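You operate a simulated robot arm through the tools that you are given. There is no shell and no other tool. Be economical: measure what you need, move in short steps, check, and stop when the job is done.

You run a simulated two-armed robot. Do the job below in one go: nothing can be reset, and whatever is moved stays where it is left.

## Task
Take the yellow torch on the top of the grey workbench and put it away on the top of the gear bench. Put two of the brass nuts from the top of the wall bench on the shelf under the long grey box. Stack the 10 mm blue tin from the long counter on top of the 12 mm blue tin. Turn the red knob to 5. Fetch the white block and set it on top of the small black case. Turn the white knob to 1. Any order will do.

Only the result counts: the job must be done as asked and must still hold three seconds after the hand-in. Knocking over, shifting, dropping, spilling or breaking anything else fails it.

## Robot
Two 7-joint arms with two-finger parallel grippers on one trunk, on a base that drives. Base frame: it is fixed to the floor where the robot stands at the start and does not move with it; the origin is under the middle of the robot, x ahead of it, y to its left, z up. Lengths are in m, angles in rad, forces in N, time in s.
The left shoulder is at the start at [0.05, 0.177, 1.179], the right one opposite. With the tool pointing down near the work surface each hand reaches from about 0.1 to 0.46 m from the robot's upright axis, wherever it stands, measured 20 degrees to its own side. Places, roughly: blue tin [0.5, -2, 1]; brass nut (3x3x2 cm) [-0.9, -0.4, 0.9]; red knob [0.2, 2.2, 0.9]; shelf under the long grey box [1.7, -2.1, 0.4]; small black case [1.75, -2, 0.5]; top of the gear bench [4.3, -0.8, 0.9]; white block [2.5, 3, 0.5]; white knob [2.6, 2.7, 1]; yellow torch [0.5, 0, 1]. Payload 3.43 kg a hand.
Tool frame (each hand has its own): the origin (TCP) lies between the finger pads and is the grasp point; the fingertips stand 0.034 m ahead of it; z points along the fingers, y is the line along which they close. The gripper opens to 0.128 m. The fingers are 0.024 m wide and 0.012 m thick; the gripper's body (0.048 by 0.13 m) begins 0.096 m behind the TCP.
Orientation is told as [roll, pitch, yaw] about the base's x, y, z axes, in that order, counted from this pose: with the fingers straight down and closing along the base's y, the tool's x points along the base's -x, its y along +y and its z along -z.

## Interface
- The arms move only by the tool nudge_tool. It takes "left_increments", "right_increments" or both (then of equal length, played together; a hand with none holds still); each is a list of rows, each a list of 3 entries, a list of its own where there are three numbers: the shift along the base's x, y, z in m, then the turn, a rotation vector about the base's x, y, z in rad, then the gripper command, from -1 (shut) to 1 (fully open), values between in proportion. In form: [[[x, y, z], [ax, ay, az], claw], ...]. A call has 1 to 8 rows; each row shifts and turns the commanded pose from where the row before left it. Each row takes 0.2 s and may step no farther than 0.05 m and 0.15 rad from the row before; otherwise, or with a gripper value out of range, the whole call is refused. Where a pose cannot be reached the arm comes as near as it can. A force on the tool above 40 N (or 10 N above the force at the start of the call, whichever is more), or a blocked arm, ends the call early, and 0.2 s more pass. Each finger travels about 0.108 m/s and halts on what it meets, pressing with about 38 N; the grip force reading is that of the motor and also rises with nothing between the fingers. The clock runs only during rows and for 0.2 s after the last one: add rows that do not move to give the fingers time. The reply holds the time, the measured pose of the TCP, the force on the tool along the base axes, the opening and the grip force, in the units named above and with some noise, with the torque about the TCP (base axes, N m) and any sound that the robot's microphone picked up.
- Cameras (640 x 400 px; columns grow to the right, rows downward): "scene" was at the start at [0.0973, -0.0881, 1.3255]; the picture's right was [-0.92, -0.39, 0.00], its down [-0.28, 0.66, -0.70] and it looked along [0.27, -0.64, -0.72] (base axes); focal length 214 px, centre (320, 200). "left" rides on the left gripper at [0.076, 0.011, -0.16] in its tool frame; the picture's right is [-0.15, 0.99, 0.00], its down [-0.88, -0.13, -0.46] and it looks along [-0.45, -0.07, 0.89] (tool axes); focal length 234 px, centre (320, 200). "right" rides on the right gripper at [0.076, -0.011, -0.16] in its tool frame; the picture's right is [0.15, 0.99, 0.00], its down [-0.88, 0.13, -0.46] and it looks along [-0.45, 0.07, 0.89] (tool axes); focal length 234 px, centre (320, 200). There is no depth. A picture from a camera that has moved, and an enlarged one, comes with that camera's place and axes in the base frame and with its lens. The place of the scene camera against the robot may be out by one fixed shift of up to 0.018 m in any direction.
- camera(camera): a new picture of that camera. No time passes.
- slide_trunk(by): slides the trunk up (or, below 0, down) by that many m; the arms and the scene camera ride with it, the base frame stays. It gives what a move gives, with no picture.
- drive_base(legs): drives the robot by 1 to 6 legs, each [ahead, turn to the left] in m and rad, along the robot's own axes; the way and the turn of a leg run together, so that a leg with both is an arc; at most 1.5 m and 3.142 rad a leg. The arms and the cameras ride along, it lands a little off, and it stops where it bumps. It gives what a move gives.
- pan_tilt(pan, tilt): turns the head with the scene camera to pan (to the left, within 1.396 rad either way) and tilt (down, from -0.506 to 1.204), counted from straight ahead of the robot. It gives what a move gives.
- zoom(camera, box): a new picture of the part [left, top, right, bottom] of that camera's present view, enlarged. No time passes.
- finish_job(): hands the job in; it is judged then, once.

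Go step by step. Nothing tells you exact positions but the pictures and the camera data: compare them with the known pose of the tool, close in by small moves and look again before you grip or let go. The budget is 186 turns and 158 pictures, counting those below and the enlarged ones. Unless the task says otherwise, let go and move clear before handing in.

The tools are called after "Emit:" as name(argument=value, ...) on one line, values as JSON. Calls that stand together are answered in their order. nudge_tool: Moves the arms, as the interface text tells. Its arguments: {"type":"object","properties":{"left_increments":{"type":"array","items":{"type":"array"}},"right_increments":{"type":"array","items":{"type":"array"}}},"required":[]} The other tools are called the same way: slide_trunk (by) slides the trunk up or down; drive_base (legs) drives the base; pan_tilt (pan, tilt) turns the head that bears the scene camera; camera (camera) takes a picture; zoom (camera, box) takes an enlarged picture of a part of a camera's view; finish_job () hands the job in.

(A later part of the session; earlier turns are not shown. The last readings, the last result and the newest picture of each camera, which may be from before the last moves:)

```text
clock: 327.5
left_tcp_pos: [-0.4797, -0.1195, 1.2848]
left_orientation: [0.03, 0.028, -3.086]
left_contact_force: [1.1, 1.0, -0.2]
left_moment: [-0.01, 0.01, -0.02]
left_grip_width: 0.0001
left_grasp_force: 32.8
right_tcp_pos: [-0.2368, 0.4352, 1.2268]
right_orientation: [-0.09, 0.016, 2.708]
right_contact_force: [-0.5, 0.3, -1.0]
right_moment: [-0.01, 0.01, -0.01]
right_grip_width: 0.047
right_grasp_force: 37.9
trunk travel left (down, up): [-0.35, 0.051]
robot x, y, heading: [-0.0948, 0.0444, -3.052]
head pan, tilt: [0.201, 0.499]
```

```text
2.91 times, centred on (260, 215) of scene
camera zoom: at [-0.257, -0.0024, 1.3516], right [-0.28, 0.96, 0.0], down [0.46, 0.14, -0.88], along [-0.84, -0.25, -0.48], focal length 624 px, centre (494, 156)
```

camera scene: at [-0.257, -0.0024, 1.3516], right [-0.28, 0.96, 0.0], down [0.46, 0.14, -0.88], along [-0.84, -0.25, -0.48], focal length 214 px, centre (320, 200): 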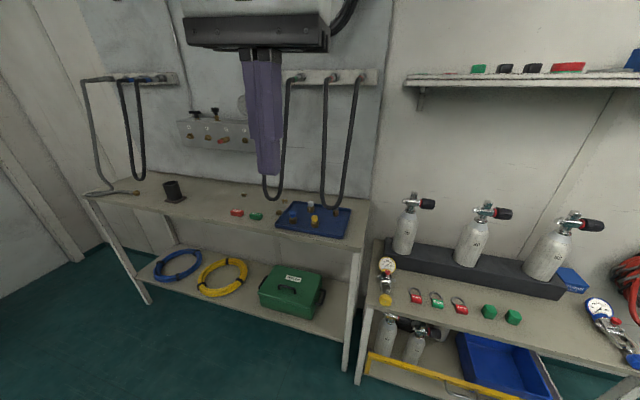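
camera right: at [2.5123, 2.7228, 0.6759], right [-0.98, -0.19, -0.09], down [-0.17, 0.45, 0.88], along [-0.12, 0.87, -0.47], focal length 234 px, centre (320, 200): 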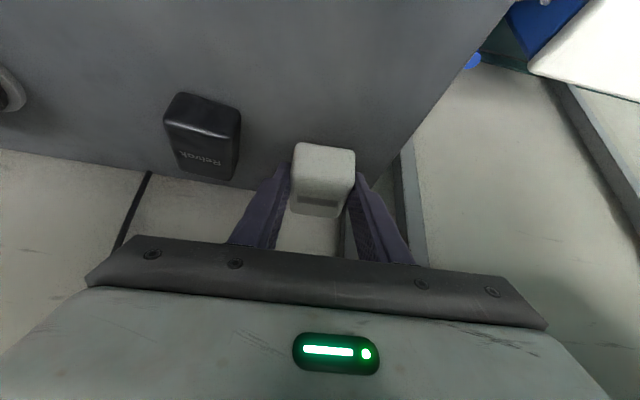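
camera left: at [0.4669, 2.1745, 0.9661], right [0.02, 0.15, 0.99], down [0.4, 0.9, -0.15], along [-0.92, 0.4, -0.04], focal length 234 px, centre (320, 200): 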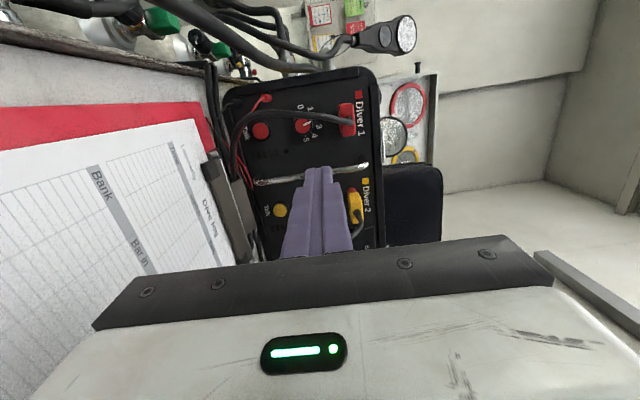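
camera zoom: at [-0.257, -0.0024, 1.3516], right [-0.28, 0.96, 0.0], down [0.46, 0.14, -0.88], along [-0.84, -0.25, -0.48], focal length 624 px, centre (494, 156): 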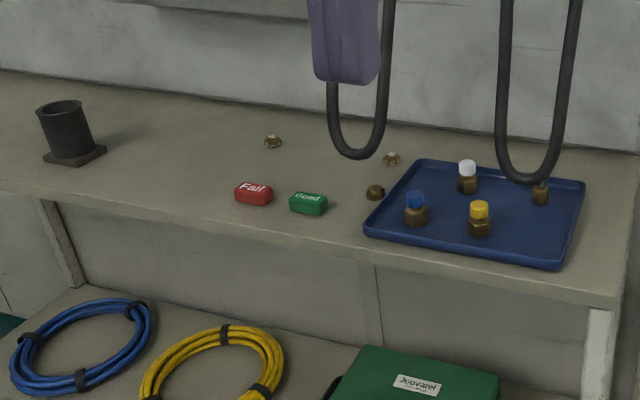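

Three loose brass nuts lie on the wall bench: about (-0.90, -0.38), (-0.99, -0.40) and (-0.99, -0.60). I drive up for the first with the free left hand.

Emit:
drive_base(legs=[[0, 0.53], [0.44, 0], [0, -0.5]])

Emit:
nudge_tool(left_increments=[[[0, 0, -0.045], [-0.03, -0.028, 0], -0.3], [[0, 0, -0.045], [0, 0, 0], -0.3], [[0, 0, -0.045], [0, 0, 0], -0.3], [[0, 0, -0.045], [0, 0, 0], -0.3]])

Emit:
camera(camera="left")

```text
clock: 333.1
left_tcp_pos: [-0.824, -0.3943, 1.284]
left_orientation: [0.033, 0.027, -3.039]
left_contact_force: [0.7, 1.0, 0.6]
left_moment: [0.0, 0.03, 0.02]
left_grip_width: 0.0001
left_grasp_force: 32.6
right_tcp_pos: [-0.6069, 0.1709, 1.226]
right_orientation: [-0.091, 0.016, 2.753]
right_contact_force: [0.2, -0.5, -1.8]
right_moment: [-0.02, -0.01, -0.03]
right_grip_width: 0.0471
right_grasp_force: 38.1
trunk travel left (down, up): [-0.35, 0.051]
robot x, y, heading: [-0.4441, -0.2158, -3.006]
head pan, tilt: [0.201, 0.499]
```

```text
clock: 334.1
left_tcp_pos: [-0.8207, -0.398, 1.1024]
left_orientation: [0.062, 0.053, -3.039]
left_contact_force: [0.4, -0.1, 1.1]
left_moment: [-0.01, -0.02, 0.0]
left_grip_width: 0.0448
left_grasp_force: 0.0
right_tcp_pos: [-0.608, 0.1705, 1.2264]
right_orientation: [-0.091, 0.017, 2.754]
right_contact_force: [-0.2, 0.8, -1.3]
right_moment: [-0.02, 0.01, -0.02]
right_grip_width: 0.0472
right_grasp_force: 38.5
trunk travel left (down, up): [-0.35, 0.051]
robot x, y, heading: [-0.449, -0.2144, -3.009]
head pan, tilt: [0.201, 0.499]
```

```text
33 pictures are left
camera left: at [-0.754, -0.3887, 1.2648], right [-0.05, -1.0, 0.05], down [-0.91, 0.06, 0.4], along [-0.4, -0.03, -0.91], focal length 234 px, centre (320, 200)
```

left: 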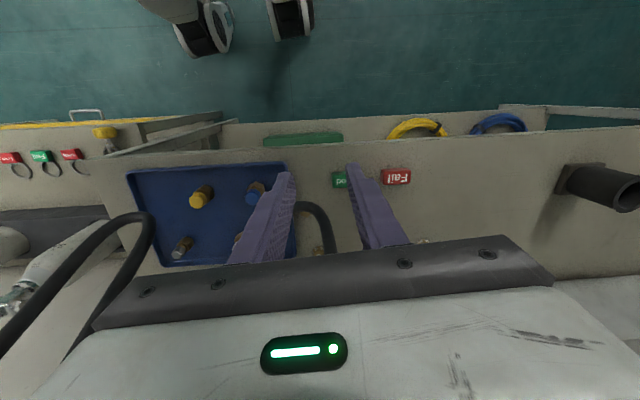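

Emit:
nudge_tool(left_increments=[[[0.0, 0, 0], [0.056, 0.059, 0], 0.3], [[0, 0.0, 0], [0, 0, 0], 0.3]])

Emit:
zoom(camera="left", box=[220, 130, 420, 260])

```text
clock: 334.7
left_tcp_pos: [-0.8215, -0.3951, 1.1006]
left_orientation: [0.001, 0.0, -3.037]
left_contact_force: [-0.9, 0.5, -0.9]
left_moment: [0.01, 0.01, -0.01]
left_grip_width: 0.0828
left_grasp_force: 0.1
right_tcp_pos: [-0.6077, 0.1714, 1.2261]
right_orientation: [-0.091, 0.016, 2.754]
right_contact_force: [0.8, 0.5, -1.0]
right_moment: [0.01, -0.06, -0.03]
right_grip_width: 0.0472
right_grasp_force: 38.4
trunk travel left (down, up): [-0.35, 0.051]
robot x, y, heading: [-0.4475, -0.2166, -3.008]
head pan, tilt: [0.201, 0.499]
```

```text
3.08 times, centred on (320, 195) of left
camera zoom: at [-0.7455, -0.3968, 1.2608], right [-0.04, -1.0, 0.0], down [-0.89, 0.04, 0.46], along [-0.46, 0.02, -0.89], focal length 720 px, centre (320, 215)
```

zoom: 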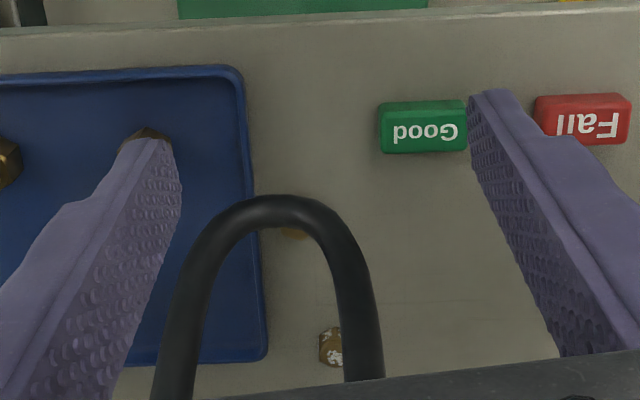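

A hanging hose loop shields the two nearer nuts; the third one at about (-0.987, -0.603) is free, so I take that first. I shift along the bench.

Emit:
drive_base(legs=[[0, 1.15], [0.25, 0], [0, -1.2]])

Emit:
camera(camera="left")

```text
clock: 342.5
left_tcp_pos: [-0.9029, -0.6102, 1.1033]
left_orientation: [0.002, 0.0, -3.115]
left_contact_force: [0.3, -1.1, 0.0]
left_moment: [0.02, 0.0, 0.01]
left_grip_width: 0.083
left_grasp_force: 0.0
right_tcp_pos: [-0.6478, -0.0607, 1.2264]
right_orientation: [-0.092, 0.017, 2.679]
right_contact_force: [-0.5, 0.6, -1.3]
right_moment: [0.01, -0.03, 0.0]
right_grip_width: 0.047
right_grasp_force: 38.1
trunk travel left (down, up): [-0.35, 0.051]
robot x, y, heading: [-0.5219, -0.4568, -3.081]
head pan, tilt: [0.201, 0.499]
```

```text
31 pictures are left
camera left: at [-0.828, -0.6177, 1.2609], right [-0.12, -0.99, 0.0], down [-0.88, 0.11, 0.46], along [-0.45, 0.05, -0.89], focal length 234 px, centre (320, 200)
```

left: 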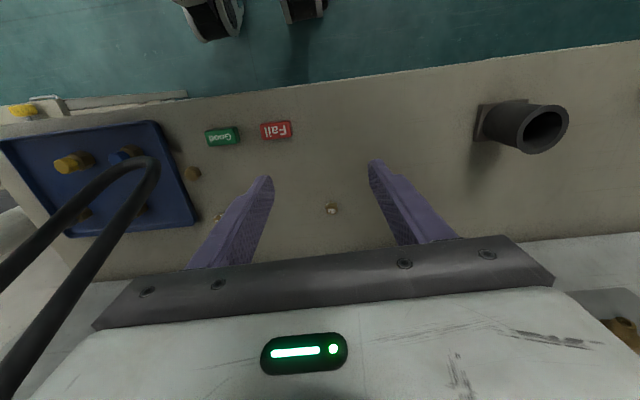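

I move over the free nut and descend part way.

Emit:
nudge_tool(left_increments=[[[-0.04, 0, -0.02], [0, 0, 0], -0.1], [[-0.04, -0.002, -0.03], [0, 0, 0], -0.1], [[-0.04, -0.002, -0.035], [0, 0, 0], -0.1], [[-0.005, 0, -0.035], [0, 0, 0], -0.1]])

Emit:
zoom(camera="left", box=[220, 130, 420, 260])

```text
refused: row 3 steps farther than a row can; nothing moved
```

```text
3.08 times, centred on (320, 195) of left
camera zoom: at [-0.828, -0.6177, 1.2609], right [-0.12, -0.99, 0.0], down [-0.88, 0.11, 0.46], along [-0.45, 0.05, -0.89], focal length 720 px, centre (320, 215)
```

zoom: 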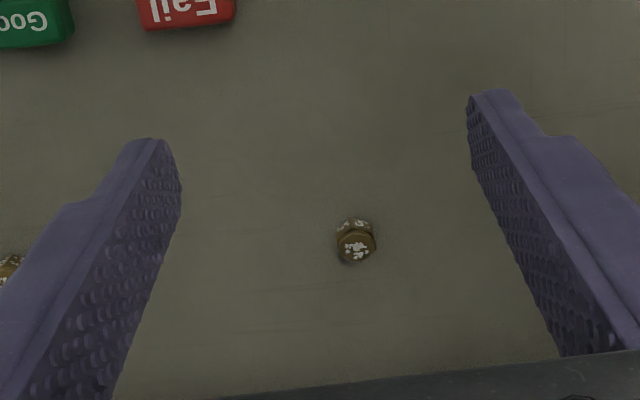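

Emit:
nudge_tool(left_increments=[[[-0.035, 0, -0.02], [0, 0, 0], -0.1], [[-0.035, -0.002, -0.03], [0, 0, 0], -0.1], [[-0.035, -0.002, -0.03], [0, 0, 0], -0.1], [[-0.022, 0, -0.04], [0, 0, 0], -0.1]])

Emit:
zoom(camera="left", box=[220, 130, 420, 260])

```text
clock: 343.3
left_tcp_pos: [-0.9879, -0.6101, 1.0426]
left_orientation: [0.002, -0.003, -3.118]
left_contact_force: [27.4, 0.7, 20.8]
left_moment: [-0.94, 3.15, 1.06]
left_grip_width: 0.0579
left_grasp_force: 0.1
right_tcp_pos: [-0.6451, -0.0605, 1.2259]
right_orientation: [-0.09, 0.014, 2.682]
right_contact_force: [-0.3, -0.3, -0.8]
right_moment: [-0.02, -0.08, 0.0]
right_grip_width: 0.0471
right_grasp_force: 38.0
trunk travel left (down, up): [-0.35, 0.051]
robot x, y, heading: [-0.5169, -0.4558, -3.083]
head pan, tilt: [0.201, 0.499]
stopped in row 3 (left hand): the force on the tool passed its limit at 76 N (the readings are from after the stop); the commanded pose is now the measured one
```

```text
3.08 times, centred on (320, 195) of left
camera zoom: at [-0.9125, -0.6176, 1.2005], right [-0.12, -0.99, 0.0], down [-0.88, 0.11, 0.46], along [-0.45, 0.05, -0.89], focal length 720 px, centre (320, 215)
```

zoom: 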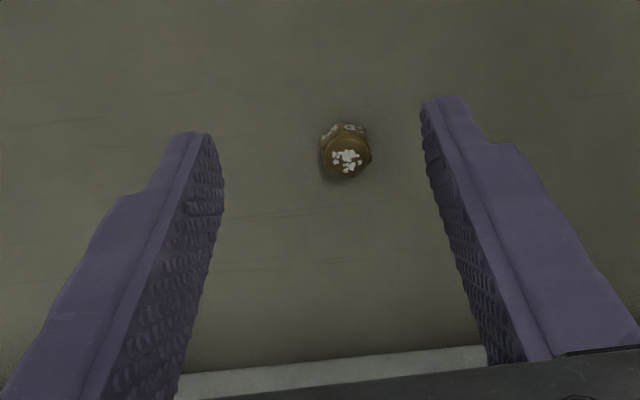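

The gripper body met something protruding from the wall (a valve) at about z 1.14. I back off and come in with the hand tilted forward instead, which keeps the body clear.

Emit:
nudge_tool(left_increments=[[[0.03, 0, 0.02], [0, 0, 0], -0.1], [[0.03, 0, 0.02], [0, 0, 0], -0.1], [[0.02, 0, 0], [0, 0.12, 0], -0.1], [[0, 0, 0], [0, 0.12, 0], -0.1], [[0, 0, 0], [0, 0.12, 0], -0.1], [[0, 0, -0.01], [0, 0.12, 0], -0.1], [[0, 0, -0.02], [0, 0.12, 0], -0.1]])

Emit:
nudge_tool(left_increments=[[[-0.02, -0.003, -0.04], [0, 0, 0], -0.1], [[-0.035, -0.003, -0.03], [0, 0, 0], -0.1], [[-0.035, 0, -0.02], [0, 0, 0], -0.1], [[-0.02, 0, -0.01], [0, 0, 0], -0.1]])

Emit:
camera(camera="left")

```text
clock: 344.9
left_tcp_pos: [-0.9105, -0.6116, 1.047]
left_orientation: [-0.018, -0.6, -3.108]
left_contact_force: [0.6, 0.0, -0.5]
left_moment: [0.01, -0.02, 0.0]
left_grip_width: 0.0575
left_grasp_force: 0.0
right_tcp_pos: [-0.6487, -0.0616, 1.2252]
right_orientation: [-0.091, 0.016, 2.683]
right_contact_force: [-0.6, 0.1, -1.4]
right_moment: [-0.03, -0.03, -0.02]
right_grip_width: 0.0472
right_grasp_force: 37.7
trunk travel left (down, up): [-0.35, 0.051]
robot x, y, heading: [-0.5169, -0.4568, -3.077]
head pan, tilt: [0.201, 0.499]
```

```text
clock: 345.9
left_tcp_pos: [-1.0226, -0.6197, 0.9459]
left_orientation: [-0.016, -0.597, -3.109]
left_contact_force: [0.8, 0.4, -0.7]
left_moment: [-0.01, 0.0, 0.02]
left_grip_width: 0.0576
left_grasp_force: 0.0
right_tcp_pos: [-0.6495, -0.0617, 1.2247]
right_orientation: [-0.093, 0.018, 2.682]
right_contact_force: [0.4, 0.0, -1.6]
right_moment: [0.01, -0.02, -0.02]
right_grip_width: 0.0474
right_grasp_force: 38.4
trunk travel left (down, up): [-0.35, 0.051]
robot x, y, heading: [-0.5188, -0.4579, -3.076]
head pan, tilt: [0.201, 0.499]
```

```text
28 pictures are left
camera left: at [-0.8711, -0.6258, 1.0339], right [-0.1, -0.99, 0.07], down [-0.47, 0.11, 0.87], along [-0.88, 0.05, -0.48], focal length 234 px, centre (320, 200)
```

left: 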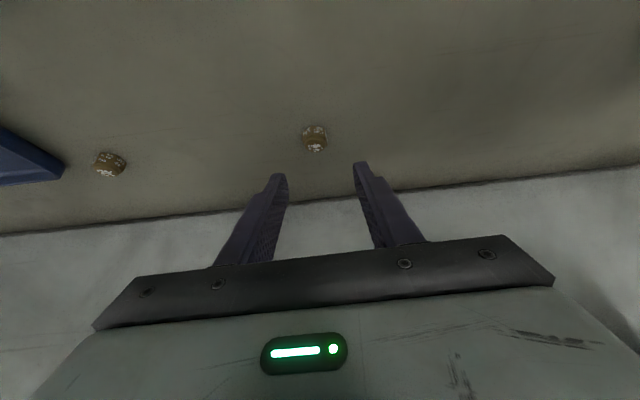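

Triangulated: the nut is at (-1.047, -0.616, 0.866), bench top ≈ 0.856. I lower onto it and close.

Emit:
nudge_tool(left_increments=[[[-0.005, 0.002, -0.02], [0, 0, 0], -0.1], [[-0.004, 0.001, -0.02], [0, 0, 0], -0.1], [[0, 0, -0.014], [0, 0, 0], -0.1], [[0, 0, 0], [0, 0, 0], -0.6], [[0, 0, 0], [0, 0, 0], -1], [[0, 0, 0], [0, 0, 0], -1], [[0.01, 0, 0.03], [0, 0, 0], -1]])

Emit:
zoom(camera="left", box=[220, 100, 420, 260])

```text
clock: 347.5
left_tcp_pos: [-1.0224, -0.615, 0.9201]
left_orientation: [-0.016, -0.595, -3.11]
left_contact_force: [0.5, 0.3, -0.9]
left_moment: [-0.01, -0.01, -0.03]
left_grip_width: 0.0222
left_grasp_force: 38.1
right_tcp_pos: [-0.6474, -0.0619, 1.2259]
right_orientation: [-0.091, 0.017, 2.683]
right_contact_force: [-0.3, -0.5, -1.4]
right_moment: [-0.03, 0.02, 0.02]
right_grip_width: 0.0471
right_grasp_force: 38.0
trunk travel left (down, up): [-0.35, 0.051]
robot x, y, heading: [-0.5173, -0.4571, -3.08]
head pan, tilt: [0.201, 0.499]
```

```text
2.50 times, centred on (320, 180) of left
camera zoom: at [-0.8706, -0.6223, 1.0099], right [-0.1, -0.99, 0.07], down [-0.48, 0.11, 0.87], along [-0.87, 0.05, -0.48], focal length 585 px, centre (320, 250)
```

zoom: 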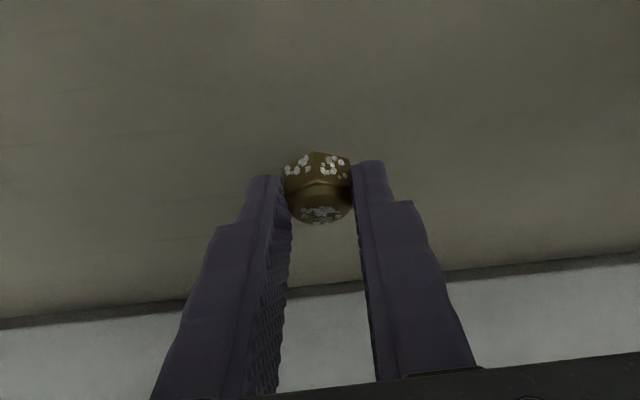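

Nut held. I lift clear, back out, and drive to the long counter's shelf.

Emit:
nudge_tool(left_increments=[[[0.03, 0, 0.03], [0, 0, 0], -1], [[0.03, 0, 0.03], [0, 0, 0], -1], [[0.03, 0, 0.03], [0, 0, 0], -1], [[0.03, 0, 0.03], [0, 0, 0], -1], [[0.03, 0, 0.03], [0, 0, 0], -1]])

Emit:
drive_base(legs=[[-0.15, 0], [0, 2.03], [0.75, 0], [0, 1.03], [1.5, 0], [0.2, 0]])

Emit:
drive_base(legs=[[0, -1.5]])

Emit:
pan_tilt(pan=0.0, tilt=0.75)

Emit:
camera(camera="scene")

```text
clock: 348.7
left_tcp_pos: [-0.8743, -0.6129, 1.0753]
left_orientation: [-0.014, -0.597, -3.109]
left_contact_force: [0.3, 0.1, -0.6]
left_moment: [0.02, 0.02, 0.02]
left_grip_width: 0.0223
left_grasp_force: 38.2
right_tcp_pos: [-0.6479, -0.0613, 1.2255]
right_orientation: [-0.091, 0.016, 2.682]
right_contact_force: [0.1, 0.8, -1.3]
right_moment: [-0.02, -0.02, 0.01]
right_grip_width: 0.0472
right_grasp_force: 38.0
trunk travel left (down, up): [-0.35, 0.051]
robot x, y, heading: [-0.5176, -0.4584, -3.079]
head pan, tilt: [0.201, 0.499]
```

```text
clock: 369.4
left_tcp_pos: [2.075, -1.0011, 1.0733]
left_orientation: [-0.015, -0.594, -0.05]
left_contact_force: [0.2, 0.9, 0.1]
left_moment: [0.01, 0.0, -0.06]
left_grip_width: 0.0221
left_grasp_force: 37.5
right_tcp_pos: [1.8039, -1.5324, 1.2254]
right_orientation: [-0.091, 0.017, -0.543]
right_contact_force: [0.3, -0.7, -1.3]
right_moment: [0.0, 0.03, 0.0]
right_grip_width: 0.0474
right_grasp_force: 37.7
trunk travel left (down, up): [-0.35, 0.051]
robot x, y, heading: [1.7078, -1.1302, -0.02]
head pan, tilt: [0.201, 0.499]
```

```text
clock: 373.4
left_tcp_pos: [1.869, -1.4808, 1.0742]
left_orientation: [-0.016, -0.596, -1.523]
left_contact_force: [0.3, -0.8, -0.1]
left_moment: [0.0, -0.02, -0.04]
left_grip_width: 0.0223
left_grasp_force: 37.6
right_tcp_pos: [1.3128, -1.2653, 1.2249]
right_orientation: [-0.091, 0.016, -2.014]
right_contact_force: [0.2, 0.7, -1.4]
right_moment: [0.03, -0.02, -0.01]
right_grip_width: 0.0474
right_grasp_force: 38.0
trunk travel left (down, up): [-0.35, 0.051]
robot x, y, heading: [1.7093, -1.1258, -1.488]
head pan, tilt: [0.201, 0.499]
```

```text
clock: 374.2
left_tcp_pos: [1.8675, -1.4814, 1.0748]
left_orientation: [-0.017, -0.596, -1.523]
left_contact_force: [-0.3, 1.2, -0.4]
left_moment: [0.03, 0.0, -0.01]
left_grip_width: 0.0222
left_grasp_force: 38.0
right_tcp_pos: [1.3123, -1.2644, 1.2252]
right_orientation: [-0.09, 0.02, -2.014]
right_contact_force: [-0.8, 0.4, -1.4]
right_moment: [0.04, -0.05, -0.02]
right_grip_width: 0.0474
right_grasp_force: 38.1
trunk travel left (down, up): [-0.35, 0.051]
robot x, y, heading: [1.7078, -1.1255, -1.495]
head pan, tilt: [0.0, 0.75]
```

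```text
26 pictures are left
camera scene: at [1.7145, -1.2937, 1.3297], right [-1.0, -0.08, 0.0], down [-0.05, 0.68, -0.73], along [0.06, -0.73, -0.68], focal length 214 px, centre (320, 200)
```

scene: 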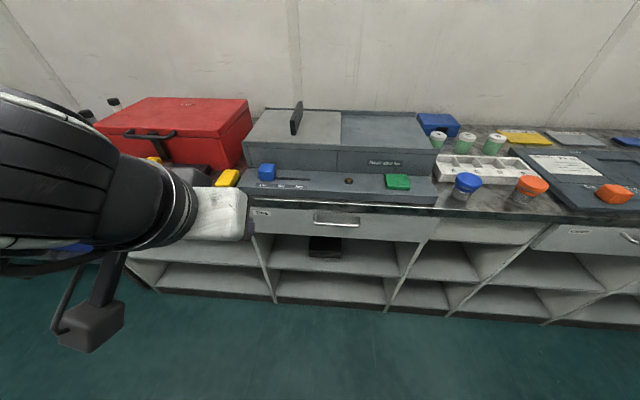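

The long grey box is right ahead; under it the upper shelf compartment holds the small black case. I lower the trunk for a look inside.

Emit:
slide_trunk(by=-0.35)

Emit:
pan_tilt(pan=0.0, tilt=0.6)

Emit:
zoom(camera="scene", box=[200, 110, 440, 270])

```text
clock: 377.6
left_tcp_pos: [1.8691, -1.4808, 0.7242]
left_orientation: [-0.015, -0.596, -1.521]
left_contact_force: [-0.6, -0.2, -1.5]
left_moment: [0.03, 0.0, -0.01]
left_grip_width: 0.0222
left_grasp_force: 37.7
right_tcp_pos: [1.3132, -1.2643, 0.8752]
right_orientation: [-0.091, 0.017, -2.013]
right_contact_force: [0.2, -0.2, -1.4]
right_moment: [-0.03, -0.02, 0.02]
right_grip_width: 0.0471
right_grasp_force: 38.0
trunk travel left (down, up): [0.0, 0.401]
robot x, y, heading: [1.7043, -1.1279, -1.495]
head pan, tilt: [0.0, 0.75]
```

```text
clock: 378.3
left_tcp_pos: [1.8686, -1.4812, 0.7248]
left_orientation: [-0.016, -0.597, -1.522]
left_contact_force: [-0.3, 0.0, -0.9]
left_moment: [-0.02, -0.01, -0.03]
left_grip_width: 0.0221
left_grasp_force: 37.5
right_tcp_pos: [1.3129, -1.265, 0.8763]
right_orientation: [-0.089, 0.017, -2.015]
right_contact_force: [0.1, 0.4, -1.7]
right_moment: [0.03, -0.01, -0.04]
right_grip_width: 0.0473
right_grasp_force: 37.7
trunk travel left (down, up): [0.0, 0.401]
robot x, y, heading: [1.7093, -1.126, -1.495]
head pan, tilt: [0.0, 0.6]
```

```text
2.50 times, centred on (320, 190) of scene
camera zoom: at [1.7149, -1.2992, 0.9925], right [-1.0, -0.08, 0.0], down [-0.04, 0.56, -0.82], along [0.07, -0.82, -0.57], focal length 536 px, centre (320, 225)
```

zoom: 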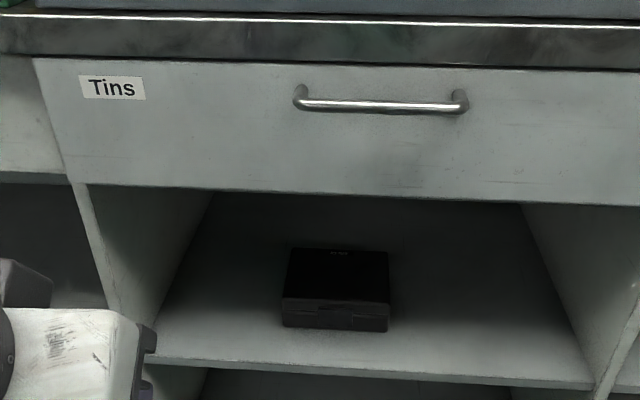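

Measured: shelf z≈0.39, case top z≈0.447 centred at (1.762, -1.945), opening height up to 0.687. I place the base so that the right arm can reach in with its outward yaw.

Emit:
drive_base(legs=[[0, 1.24], [0.245, 0], [0, -0.72]])

Emit:
nudge_tool(right_increments=[[[0.03, -0.03, -0.03], [-0.1, 0, -0.02], -1], [[0.03, -0.03, -0.03], [-0.1, 0, -0.02], -1], [[0.03, -0.03, -0.03], [-0.1, 0, -0.02], -1], [[0.03, -0.03, -0.03], [-0.1, 0, 0], -1], [[0.02, -0.03, -0.03], [-0.1, 0, 0], -1], [[0.02, -0.03, -0.03], [-0.1, 0, 0], -1], [[0.02, -0.03, -0.03], [-0.1, 0, 0], -1], [[0, -0.03, -0.03], [-0.1, 0, 0], -1]])

```text
clock: 385.0
left_tcp_pos: [2.2549, -1.4239, 0.724]
left_orientation: [-0.017, -0.597, -1.017]
left_contact_force: [-1.0, -0.5, -0.1]
left_moment: [0.01, 0.0, -0.01]
left_grip_width: 0.0224
left_grasp_force: 38.2
right_tcp_pos: [1.6638, -1.5028, 0.8763]
right_orientation: [-0.091, 0.019, -1.508]
right_contact_force: [-0.2, -0.4, -1.1]
right_moment: [-0.01, 0.02, 0.04]
right_grip_width: 0.0472
right_grasp_force: 38.1
trunk travel left (down, up): [0.0, 0.401]
robot x, y, heading: [1.9426, -1.1912, -0.983]
head pan, tilt: [0.0, 0.6]
```

```text
refused: row 1 steps farther than a row can; nothing moved
```

Emit:
nudge_tool(right_increments=[[[0.014, -0.018, -0.042], [-0.1, 0, 0], -1], [[0.014, -0.018, -0.042], [-0.1, 0, 0], -1], [[0.014, -0.018, -0.042], [-0.1, 0, 0], -1], [[0.014, -0.018, -0.042], [-0.1, 0, 0], -1], [[0.014, -0.018, -0.042], [-0.1, 0, 0], -1], [[0.014, -0.018, -0.042], [-0.1, 0, 0], -1], [[0.014, -0.018, -0.042], [-0.1, 0, 0], -1], [[0.014, -0.018, -0.04], [-0.1, 0, 0], -1]])

Emit:
camera(camera="right")

```text
clock: 386.8
left_tcp_pos: [2.2537, -1.4242, 0.7238]
left_orientation: [-0.017, -0.597, -1.015]
left_contact_force: [1.1, 1.0, -0.6]
left_moment: [-0.05, 0.03, -0.01]
left_grip_width: 0.0221
left_grasp_force: 38.2
right_tcp_pos: [1.7603, -1.7617, 0.6159]
right_orientation: [-0.152, -0.78, -1.484]
right_contact_force: [0.2, -0.2, -1.7]
right_moment: [0.06, -0.04, 0.04]
right_grip_width: 0.0473
right_grasp_force: 38.3
right hand out of reach, approached as far as the arm can: row 3, 4, 5, 6, 7
trunk travel left (down, up): [0.0, 0.401]
robot x, y, heading: [1.9406, -1.192, -0.989]
head pan, tilt: [0.0, 0.6]
```

```text
24 pictures are left
camera right: at [1.7597, -1.5941, 0.6765], right [0.97, 0.08, -0.21], down [0.23, -0.3, 0.93], along [0.01, -0.95, -0.32], focal length 234 px, centre (320, 200)
```

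right: 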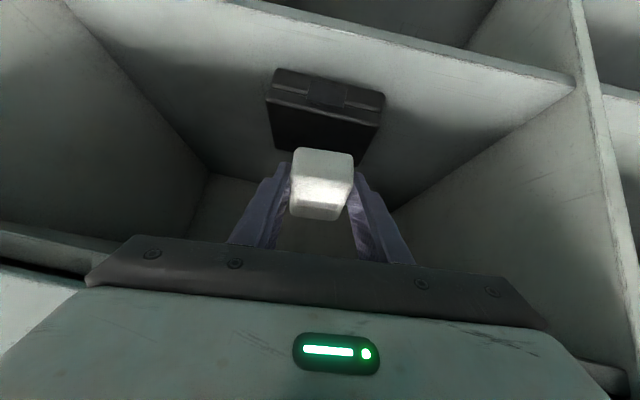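

The view into the compartment is good. I level the hand's small roll and advance lower toward the case.

Emit:
nudge_tool(right_increments=[[[0, 0.01, -0.03], [0, -0.054, 0], -1], [[0, 0, -0.03], [0, -0.054, 0], -1], [[0, -0.02, -0.02], [0, 0, 0], -1], [[0, -0.04, -0.01], [0, 0, 0], -1], [[0, -0.03, 0], [0, 0, 0], -1]])

Emit:
camera(camera="scene")

```text
clock: 388.0
left_tcp_pos: [2.2542, -1.4246, 0.7241]
left_orientation: [-0.016, -0.598, -1.016]
left_contact_force: [0.0, -0.4, -0.5]
left_moment: [0.0, 0.0, 0.05]
left_grip_width: 0.022
left_grasp_force: 38.2
right_tcp_pos: [1.757, -1.8427, 0.5261]
right_orientation: [-0.004, -0.785, -1.588]
right_contact_force: [-0.3, -0.3, -1.3]
right_moment: [0.03, 0.01, -0.01]
right_grip_width: 0.0473
right_grasp_force: 38.1
trunk travel left (down, up): [0.0, 0.401]
robot x, y, heading: [1.9392, -1.1931, -0.98]
head pan, tilt: [0.0, 0.6]
```

```text
23 pictures are left
camera scene: at [2.0246, -1.3396, 0.9925], right [-0.83, -0.55, 0.0], down [-0.31, 0.47, -0.82], along [0.46, -0.69, -0.57], focal length 214 px, centre (320, 200)
```

scene: 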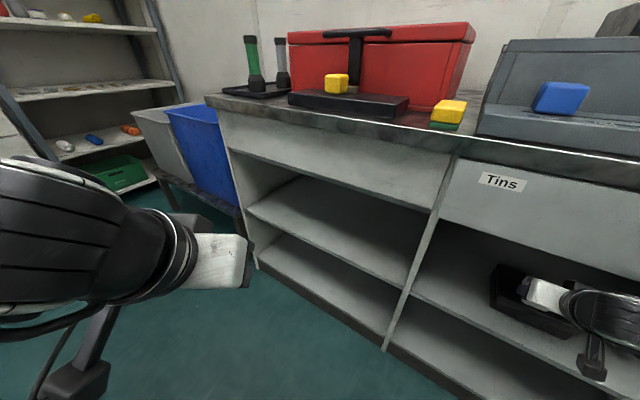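

Emit:
nudge_tool(right_increments=[[[0.002, -0.035, -0.004], [0, 0, 0], -1], [[0.003, -0.035, -0.004], [0, 0, 0], -1], [[0, -0.013, -0.002], [0, 0, 0], -1]])

Emit:
camera(camera="right")

```text
clock: 388.7
left_tcp_pos: [2.2529, -1.422, 0.7256]
left_orientation: [-0.018, -0.599, -1.017]
left_contact_force: [-0.5, 1.0, -0.2]
left_moment: [-0.01, -0.02, 0.02]
left_grip_width: 0.022
left_grasp_force: 38.3
right_tcp_pos: [1.7663, -1.9007, 0.5115]
right_orientation: [-0.026, -0.778, -1.537]
right_contact_force: [-5.7, 0.1, 29.2]
right_moment: [0.25, -0.5, 0.06]
right_grip_width: 0.0473
right_grasp_force: 38.2
trunk travel left (down, up): [0.0, 0.401]
robot x, y, heading: [1.9409, -1.188, -0.991]
head pan, tilt: [0.0, 0.6]
stopped in row 3 (right hand): the force on the tool passed its limit at 49 N (the readings are from after the stop); the commanded pose is now the measured one
```

```text
22 pictures are left
camera right: at [1.7549, -1.7337, 0.5735], right [0.99, 0.12, -0.12], down [0.15, -0.31, 0.94], along [0.07, -0.94, -0.32], focal length 234 px, centre (320, 200)
```

right: 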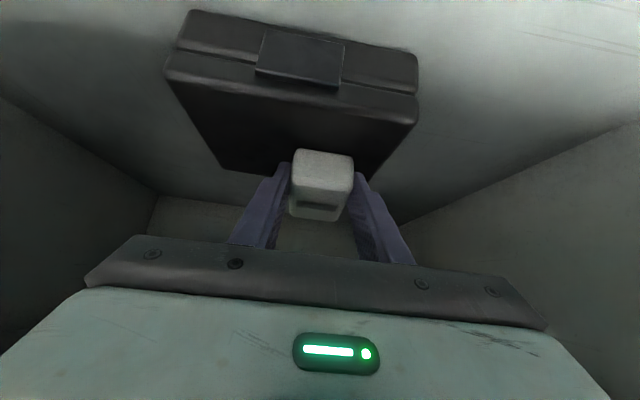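

The block touched the case top near its front edge. I lift slightly, move it to the middle of the case, and lower gently.

Emit:
nudge_tool(right_increments=[[[0, 0, 0.014], [0, 0, 0], -1], [[-0.008, -0.02, 0.004], [0, -0.02, -0.03], -1], [[-0.008, -0.018, 0], [0, 0, 0], -1], [[0, 0, -0.008], [0, 0, 0], -1], [[0, 0, -0.006], [0, 0, 0], -1], [[0, 0, -0.004], [0, 0, 0], -1]])

```text
clock: 389.1
left_tcp_pos: [2.2515, -1.4224, 0.7251]
left_orientation: [-0.015, -0.596, -1.021]
left_contact_force: [0.2, -0.1, -1.5]
left_moment: [0.06, 0.05, 0.02]
left_grip_width: 0.0223
left_grasp_force: 38.2
right_tcp_pos: [1.7672, -1.8968, 0.5092]
right_orientation: [-0.029, -0.763, -1.529]
right_contact_force: [2.3, -1.9, 22.7]
right_moment: [0.08, -0.63, -0.08]
right_grip_width: 0.0473
right_grasp_force: 37.8
trunk travel left (down, up): [0.0, 0.401]
robot x, y, heading: [1.9398, -1.1934, -0.991]
head pan, tilt: [0.0, 0.6]
stopped in row 1 (right hand): the force on the tool passed its limit at 50 N (the readings are from after the stop); the commanded pose is now the measured one
```

Emit:
nudge_tool(right_increments=[[[0, 0.01, 0.002], [0, 0, 0], -1], [[0, 0.015, 0.004], [0, 0, 0], -1], [[0, 0.015, 0.006], [0, 0, 0], -1]])

Emit:
camera(camera="scene")

```text
clock: 389.9
left_tcp_pos: [2.2523, -1.4226, 0.7242]
left_orientation: [-0.014, -0.595, -1.019]
left_contact_force: [0.2, -0.1, -0.1]
left_moment: [0.01, 0.0, 0.0]
left_grip_width: 0.022
left_grasp_force: 38.2
right_tcp_pos: [1.7685, -1.8582, 0.5201]
right_orientation: [-0.031, -0.76, -1.532]
right_contact_force: [0.5, 0.1, -1.4]
right_moment: [0.03, 0.04, -0.01]
right_grip_width: 0.0473
right_grasp_force: 37.6
trunk travel left (down, up): [0.0, 0.401]
robot x, y, heading: [1.9394, -1.1913, -0.995]
head pan, tilt: [0.0, 0.6]
```

```text
21 pictures are left
camera scene: at [2.0235, -1.3373, 0.9925], right [-0.84, -0.55, 0.0], down [-0.31, 0.47, -0.82], along [0.45, -0.69, -0.57], focal length 214 px, centre (320, 200)
```

scene: 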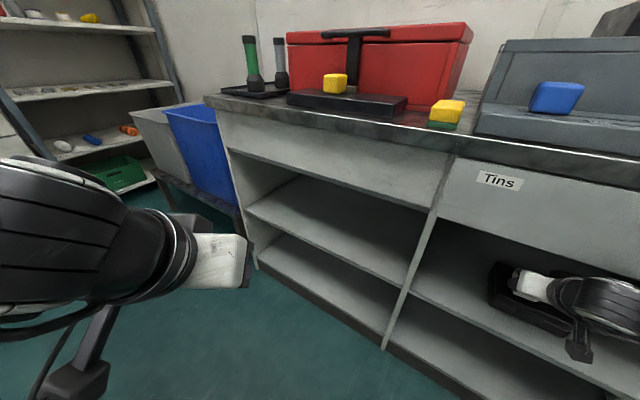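

Free again. The block reaches ~0.055 below the TCP, so contact comes at TCP z≈0.51. I go in at z 0.522 to y -1.905 and lower gently.

Emit:
nudge_tool(right_increments=[[[-0.004, -0.016, 0.002], [0, -0.02, -0.03], -1], [[-0.004, -0.016, 0], [0, 0, 0], -1], [[0, -0.015, 0], [0, 0, 0], -1], [[0, 0, -0.006], [0, 0, 0], -1], [[0, 0, -0.004], [0, 0, 0], -1]])

Emit:
camera(camera="right")

```text
clock: 391.1
left_tcp_pos: [2.2513, -1.4207, 0.7253]
left_orientation: [-0.017, -0.601, -1.017]
left_contact_force: [-0.4, -0.2, -0.3]
left_moment: [0.04, -0.01, 0.0]
left_grip_width: 0.0221
left_grasp_force: 38.1
right_tcp_pos: [1.7664, -1.8913, 0.5084]
right_orientation: [-0.005, -0.749, -1.554]
right_contact_force: [3.9, 5.0, 18.4]
right_moment: [0.18, -0.18, 0.1]
right_grip_width: 0.0475
right_grasp_force: 38.6
trunk travel left (down, up): [0.0, 0.401]
robot x, y, heading: [1.938, -1.1878, -0.992]
head pan, tilt: [0.0, 0.6]
```

```text
20 pictures are left
camera right: at [1.7549, -1.727, 0.5759], right [0.99, 0.12, -0.1], down [0.14, -0.34, 0.93], along [0.08, -0.93, -0.35], focal length 234 px, centre (320, 200)
```

right: 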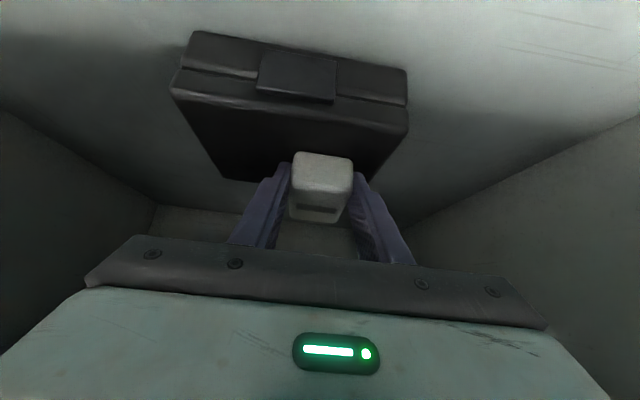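

Emit:
nudge_tool(right_increments=[[[0, 0, 0.008], [0, 0, 0], -1], [[-0.004, -0.012, 0.004], [0, 0, 0], -1], [[-0.004, -0.014, 0.0], [0, 0, 0], -1], [[0, 0, 0], [0, 0, 0], -1]])

```text
clock: 391.5
left_tcp_pos: [2.2528, -1.4219, 0.726]
left_orientation: [-0.014, -0.597, -1.019]
left_contact_force: [0.0, 0.3, -1.3]
left_moment: [0.04, 0.05, -0.01]
left_grip_width: 0.0223
left_grasp_force: 37.7
right_tcp_pos: [1.7683, -1.8923, 0.509]
right_orientation: [-0.01, -0.747, -1.543]
right_contact_force: [1.5, -6.2, 24.8]
right_moment: [-0.3, -0.58, -0.3]
right_grip_width: 0.0474
right_grasp_force: 37.8
trunk travel left (down, up): [0.0, 0.401]
robot x, y, heading: [1.9399, -1.1917, -0.99]
head pan, tilt: [0.0, 0.6]
stopped in row 1 (right hand): the force on the tool passed its limit at 47 N (the readings are from after the stop); the commanded pose is now the measured one
```

The wrist is touching the drawer's lower edge. I back out slightly, tilt the hand flatter, and go in again.

Emit:
nudge_tool(right_increments=[[[0, 0.012, 0.001], [0, 0, 0], -1], [[0, 0.02, 0.004], [0, 0, 0], -1], [[0, 0.02, 0.01], [-0.07, 0, 0], -1], [[0, 0.0, 0.004], [-0.07, 0, 0], -1], [[0, 0, 0], [-0.06, 0, -0.02], -1], [[-0.005, -0.03, 0], [0, 0, 0], -1], [[-0.005, -0.03, 0], [0, 0, 0], -1]])

```text
clock: 393.1
left_tcp_pos: [2.2531, -1.4234, 0.7259]
left_orientation: [-0.014, -0.597, -1.019]
left_contact_force: [0.6, 0.0, -0.7]
left_moment: [0.0, 0.02, 0.01]
left_grip_width: 0.0221
left_grasp_force: 38.0
right_tcp_pos: [1.7595, -1.9077, 0.5346]
right_orientation: [-0.02, -0.888, -1.554]
right_contact_force: [0.2, 0.6, -1.3]
right_moment: [0.06, -0.03, 0.0]
right_grip_width: 0.0475
right_grasp_force: 38.3
right hand out of reach, approached as far as the arm can: row 4, 5
trunk travel left (down, up): [0.0, 0.401]
robot x, y, heading: [1.9405, -1.1888, -0.994]
head pan, tilt: [0.0, 0.6]
```

Emit:
nudge_tool(right_increments=[[[-0.004, -0.014, 0], [0, 0, 0], -1], [[0, 0, -0.008], [0, 0, 0], -1], [[0, 0, -0.007], [0, 0, 0], -1], [[0, 0, -0.005], [0, 0, 0], -1], [[0, 0, -0.004], [0, 0, 0], -1]])

Emit:
camera(camera="right")

```text
clock: 394.3
left_tcp_pos: [2.2539, -1.4225, 0.7255]
left_orientation: [-0.015, -0.595, -1.02]
left_contact_force: [-0.5, 0.9, 0.0]
left_moment: [0.0, 0.02, -0.01]
left_grip_width: 0.0225
left_grasp_force: 38.3
right_tcp_pos: [1.7554, -1.9214, 0.5121]
right_orientation: [-0.021, -0.89, -1.556]
right_contact_force: [-0.6, -0.2, -1.1]
right_moment: [0.02, -0.03, 0.0]
right_grip_width: 0.0471
right_grasp_force: 37.9
trunk travel left (down, up): [0.0, 0.401]
robot x, y, heading: [1.9383, -1.1866, -0.99]
head pan, tilt: [0.0, 0.6]
```

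```text
19 pictures are left
camera right: at [1.7453, -1.7486, 0.5557], right [0.99, 0.09, -0.13], down [0.14, -0.2, 0.97], along [0.06, -0.97, -0.21], focal length 234 px, centre (320, 200)
```

right: 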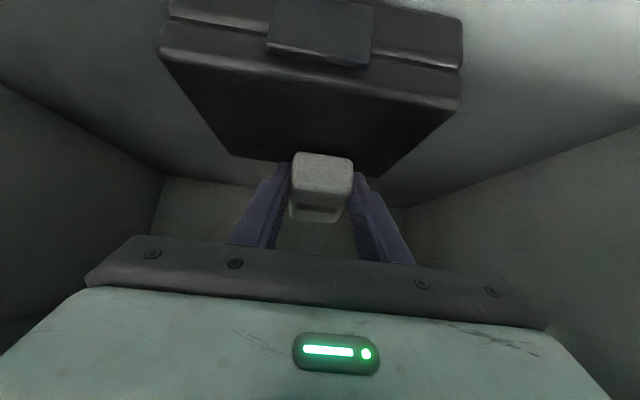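

Emit:
nudge_tool(right_increments=[[[0, -0.003, -0.006], [0, 0, 0], -1], [[0, -0.002, -0.005], [0, 0, 0], -1], [[0, 0, -0.003], [0, 0, 0], -1], [[0, 0, -0.003], [0, 0, 0], -1]])

Emit:
nudge_tool(right_increments=[[[0, 0, -0.002], [0, 0, 0], -1], [[0, 0, -0.002], [0, 0, 0], -1]])

Emit:
nudge_tool(right_increments=[[[0, 0, -0.002], [0, 0, 0], -1], [[0, 0, -0.002], [0, 0, 0], -1]])

```text
clock: 395.3
left_tcp_pos: [2.2534, -1.4217, 0.7254]
left_orientation: [-0.018, -0.601, -1.017]
left_contact_force: [0.9, -0.6, 0.2]
left_moment: [0.01, -0.03, -0.02]
left_grip_width: 0.0222
left_grasp_force: 37.9
right_tcp_pos: [1.7561, -1.9288, 0.506]
right_orientation: [-0.016, -0.908, -1.558]
right_contact_force: [-3.1, 9.0, 38.3]
right_moment: [0.14, -0.59, 0.22]
right_grip_width: 0.0474
right_grasp_force: 38.1
trunk travel left (down, up): [0.0, 0.401]
robot x, y, heading: [1.9398, -1.1892, -0.99]
head pan, tilt: [0.0, 0.6]
```

```text
clock: 395.8
left_tcp_pos: [2.2535, -1.4231, 0.7238]
left_orientation: [-0.016, -0.597, -1.019]
left_contact_force: [-0.6, 0.2, -0.2]
left_moment: [0.0, 0.02, -0.01]
left_grip_width: 0.0222
left_grasp_force: 38.1
right_tcp_pos: [1.7565, -1.9329, 0.5065]
right_orientation: [-0.011, -0.918, -1.561]
right_contact_force: [0.9, -4.5, 12.1]
right_moment: [-0.08, -0.02, 0.0]
right_grip_width: 0.0476
right_grasp_force: 38.1
trunk travel left (down, up): [0.0, 0.401]
robot x, y, heading: [1.9432, -1.1926, -0.99]
head pan, tilt: [0.0, 0.6]
stopped in row 2 (right hand): the force on the tool passed its limit at 51 N (the readings are from after the stop); the commanded pose is now the measured one
```

```text
clock: 396.4
left_tcp_pos: [2.254, -1.4218, 0.7258]
left_orientation: [-0.019, -0.598, -1.017]
left_contact_force: [1.0, -0.4, -0.1]
left_moment: [0.01, 0.01, -0.01]
left_grip_width: 0.0223
left_grasp_force: 37.8
right_tcp_pos: [1.757, -1.9323, 0.506]
right_orientation: [-0.009, -0.918, -1.565]
right_contact_force: [-0.6, 3.9, 32.4]
right_moment: [0.14, -0.19, 0.01]
right_grip_width: 0.0476
right_grasp_force: 38.1
trunk travel left (down, up): [0.0, 0.401]
robot x, y, heading: [1.9395, -1.1918, -0.992]
head pan, tilt: [0.0, 0.6]
```

The block sits on the case (contact at z≈0.507). I open gently and withdraw straight back.

Emit:
nudge_tool(right_increments=[[[0, 0, 0], [0, 0, 0], -0.24], [[0, 0, 0], [0, 0, 0], -0.1], [[0, 0, 0], [0, 0, 0], 0.05], [[0, 0.02, 0], [0, 0, 0], 0.05], [[0, 0.035, 0.002], [0, 0, 0], 0.05], [[0, 0.04, 0.005], [0, 0, 0], 0.05], [[0, 0.04, 0.01], [0, 0, 0], 0.05]])

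Emit:
camera(camera="right")

```text
clock: 397.9
left_tcp_pos: [2.2522, -1.424, 0.7248]
left_orientation: [-0.014, -0.596, -1.019]
left_contact_force: [-0.2, -0.3, -0.4]
left_moment: [0.03, -0.03, -0.02]
left_grip_width: 0.0223
left_grasp_force: 38.1
right_tcp_pos: [1.765, -1.8456, 0.5475]
right_orientation: [-0.013, -0.896, -1.563]
right_contact_force: [0.2, 0.7, 0.2]
right_moment: [-0.03, -0.03, 0.04]
right_grip_width: 0.0673
right_grasp_force: 0.1
right hand out of reach, approached as far as the arm can: row 4, 5, 6, 7
trunk travel left (down, up): [0.0, 0.401]
robot x, y, heading: [1.9394, -1.189, -0.993]
head pan, tilt: [0.0, 0.6]
```

```text
18 pictures are left
camera right: at [1.7555, -1.6728, 0.5891], right [0.99, 0.09, -0.12], down [0.14, -0.19, 0.97], along [0.06, -0.98, -0.2], focal length 234 px, centre (320, 200)
```

right: 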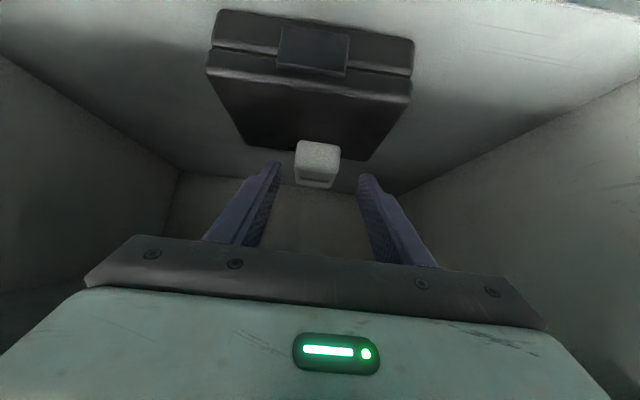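

The block now stands on the case. Next I place the nut with the left hand: I withdraw the right hand, re-orient the base and bring the left hand in front of the compartment.

Emit:
drive_base(legs=[[-0.2, 0], [0, -1.18], [0.17, 0]])

Emit:
nudge_tool(left_increments=[[[0.037, 0, -0.03], [0, 0, 0.08], -1], [[0.037, 0, -0.03], [0, 0, 0.08], -1], [[0.037, 0, -0.03], [0, 0, 0.08], -1], [[0.037, 0, -0.03], [0, 0, 0.08], -1], [[0.037, 0, -0.03], [0, 0, 0.08], -1], [[0.037, 0, -0.03], [0, 0, 0.08], -1], [[0.037, -0.01, -0.03], [0, 0, 0.08], -1], [[0.03, -0.02, -0.03], [0, 0, 0.07], -1]])

```text
clock: 403.6
left_tcp_pos: [1.6377, -1.5417, 0.7255]
left_orientation: [-0.013, -0.598, -2.204]
left_contact_force: [0.7, -0.1, 0.1]
left_moment: [0.04, 0.0, -0.01]
left_grip_width: 0.0223
left_grasp_force: 38.2
right_tcp_pos: [1.062, -1.249, 0.5482]
right_orientation: [-0.014, -0.897, -2.746]
right_contact_force: [-0.8, -0.4, 0.2]
right_moment: [0.0, 0.01, 0.01]
right_grip_width: 0.0671
right_grasp_force: 0.0
trunk travel left (down, up): [0.0, 0.401]
robot x, y, heading: [1.7378, -1.1665, -2.173]
head pan, tilt: [0.0, 0.6]
```

```text
clock: 405.4
left_tcp_pos: [1.8011, -1.6612, 0.5004]
left_orientation: [-0.014, -0.597, -1.574]
left_contact_force: [0.6, 0.9, -1.1]
left_moment: [0.01, 0.02, 0.02]
left_grip_width: 0.0222
left_grasp_force: 38.3
left hand out of reach, approached as far as the arm can: row 1, 2, 3, 4, 5, 6
right_tcp_pos: [1.0615, -1.2474, 0.5484]
right_orientation: [-0.014, -0.898, -2.744]
right_contact_force: [0.4, 0.0, 0.0]
right_moment: [0.0, -0.01, -0.02]
right_grip_width: 0.0671
right_grasp_force: 0.1
trunk travel left (down, up): [0.0, 0.401]
robot x, y, heading: [1.7354, -1.1661, -2.174]
head pan, tilt: [0.0, 0.6]
```

Emit:
nudge_tool(left_increments=[[[0.03, -0.015, -0.01], [0, 0, 0], -1], [[0.03, -0.02, -0.01], [0, 0, 0], -1], [[0.03, -0.02, -0.008], [0, 0, 0], -1], [[0.025, -0.02, -0.005], [0, 0, 0], -1], [[0, -0.04, -0.005], [0, 0, 0], -1], [[0, -0.04, -0.005], [0, 0, 0], -1], [[0, -0.04, -0.005], [0, 0, 0], -1]])

Emit:
camera(camera="left")

```text
clock: 407.0
left_tcp_pos: [1.9171, -1.8563, 0.4531]
left_orientation: [-0.015, -0.598, -1.575]
left_contact_force: [0.2, 1.3, 6.2]
left_moment: [-0.13, -0.05, 0.0]
left_grip_width: 0.0225
left_grasp_force: 37.8
right_tcp_pos: [1.0622, -1.2486, 0.5484]
right_orientation: [-0.013, -0.898, -2.746]
right_contact_force: [0.1, 0.0, -0.5]
right_moment: [0.0, -0.01, 0.02]
right_grip_width: 0.067
right_grasp_force: 0.0
trunk travel left (down, up): [0.0, 0.401]
robot x, y, heading: [1.7309, -1.1689, -2.178]
head pan, tilt: [0.0, 0.6]
```

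```text
17 pictures are left
camera left: at [1.9305, -1.7021, 0.5414], right [0.99, -0.13, 0.07], down [-0.13, -0.47, 0.87], along [-0.08, -0.87, -0.48], focal length 234 px, centre (320, 200)
```

left: 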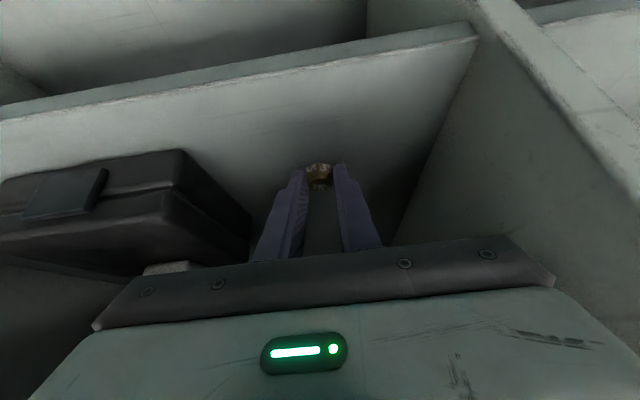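

The nut touches the shelf (z≈0.415). I open and withdraw.

Emit:
nudge_tool(left_increments=[[[0, 0, 0], [0, 0, 0], -0.55], [[0, 0, 0], [0, 0, 0], -0.4], [[0, 0, 0], [0, 0, 0], -0.3], [[0, 0.01, 0.012], [0, 0, 0], -0.3], [[0, 0.03, 0.01], [0, 0, 0], -0.3], [[0, 0.04, 0.005], [0, 0, 0], -0.3], [[0, 0.04, 0.005], [0, 0, 0], -0.3], [[-0.02, 0.04, 0.01], [0, 0, 0], -0.3]])

Emit:
zoom(camera="left", box=[100, 60, 420, 260])

```text
clock: 408.8
left_tcp_pos: [1.8976, -1.6936, 0.4923]
left_orientation: [-0.016, -0.597, -1.573]
left_contact_force: [-0.5, 0.4, -0.3]
left_moment: [0.02, -0.02, 0.01]
left_grip_width: 0.0448
left_grasp_force: 0.0
right_tcp_pos: [1.0618, -1.2489, 0.5467]
right_orientation: [-0.015, -0.897, -2.747]
right_contact_force: [-0.9, 0.4, -0.5]
right_moment: [-0.03, -0.03, -0.02]
right_grip_width: 0.0671
right_grasp_force: 0.1
trunk travel left (down, up): [0.0, 0.401]
robot x, y, heading: [1.7339, -1.1636, -2.175]
head pan, tilt: [0.0, 0.6]
```

```text
2.00 times, centred on (260, 160) of left
camera zoom: at [1.9092, -1.5398, 0.5807], right [0.99, -0.13, 0.07], down [-0.12, -0.47, 0.87], along [-0.08, -0.87, -0.48], focal length 468 px, centre (440, 280)
```

zoom: 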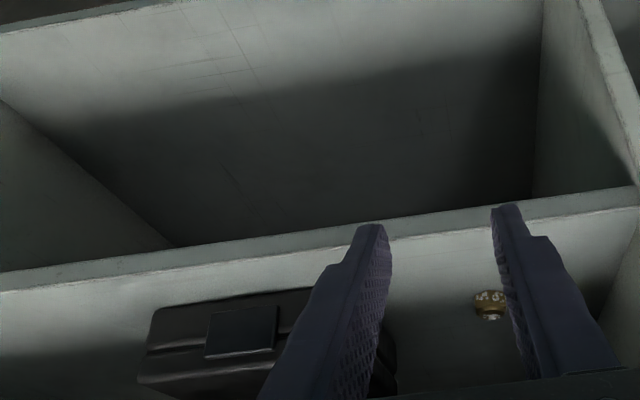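

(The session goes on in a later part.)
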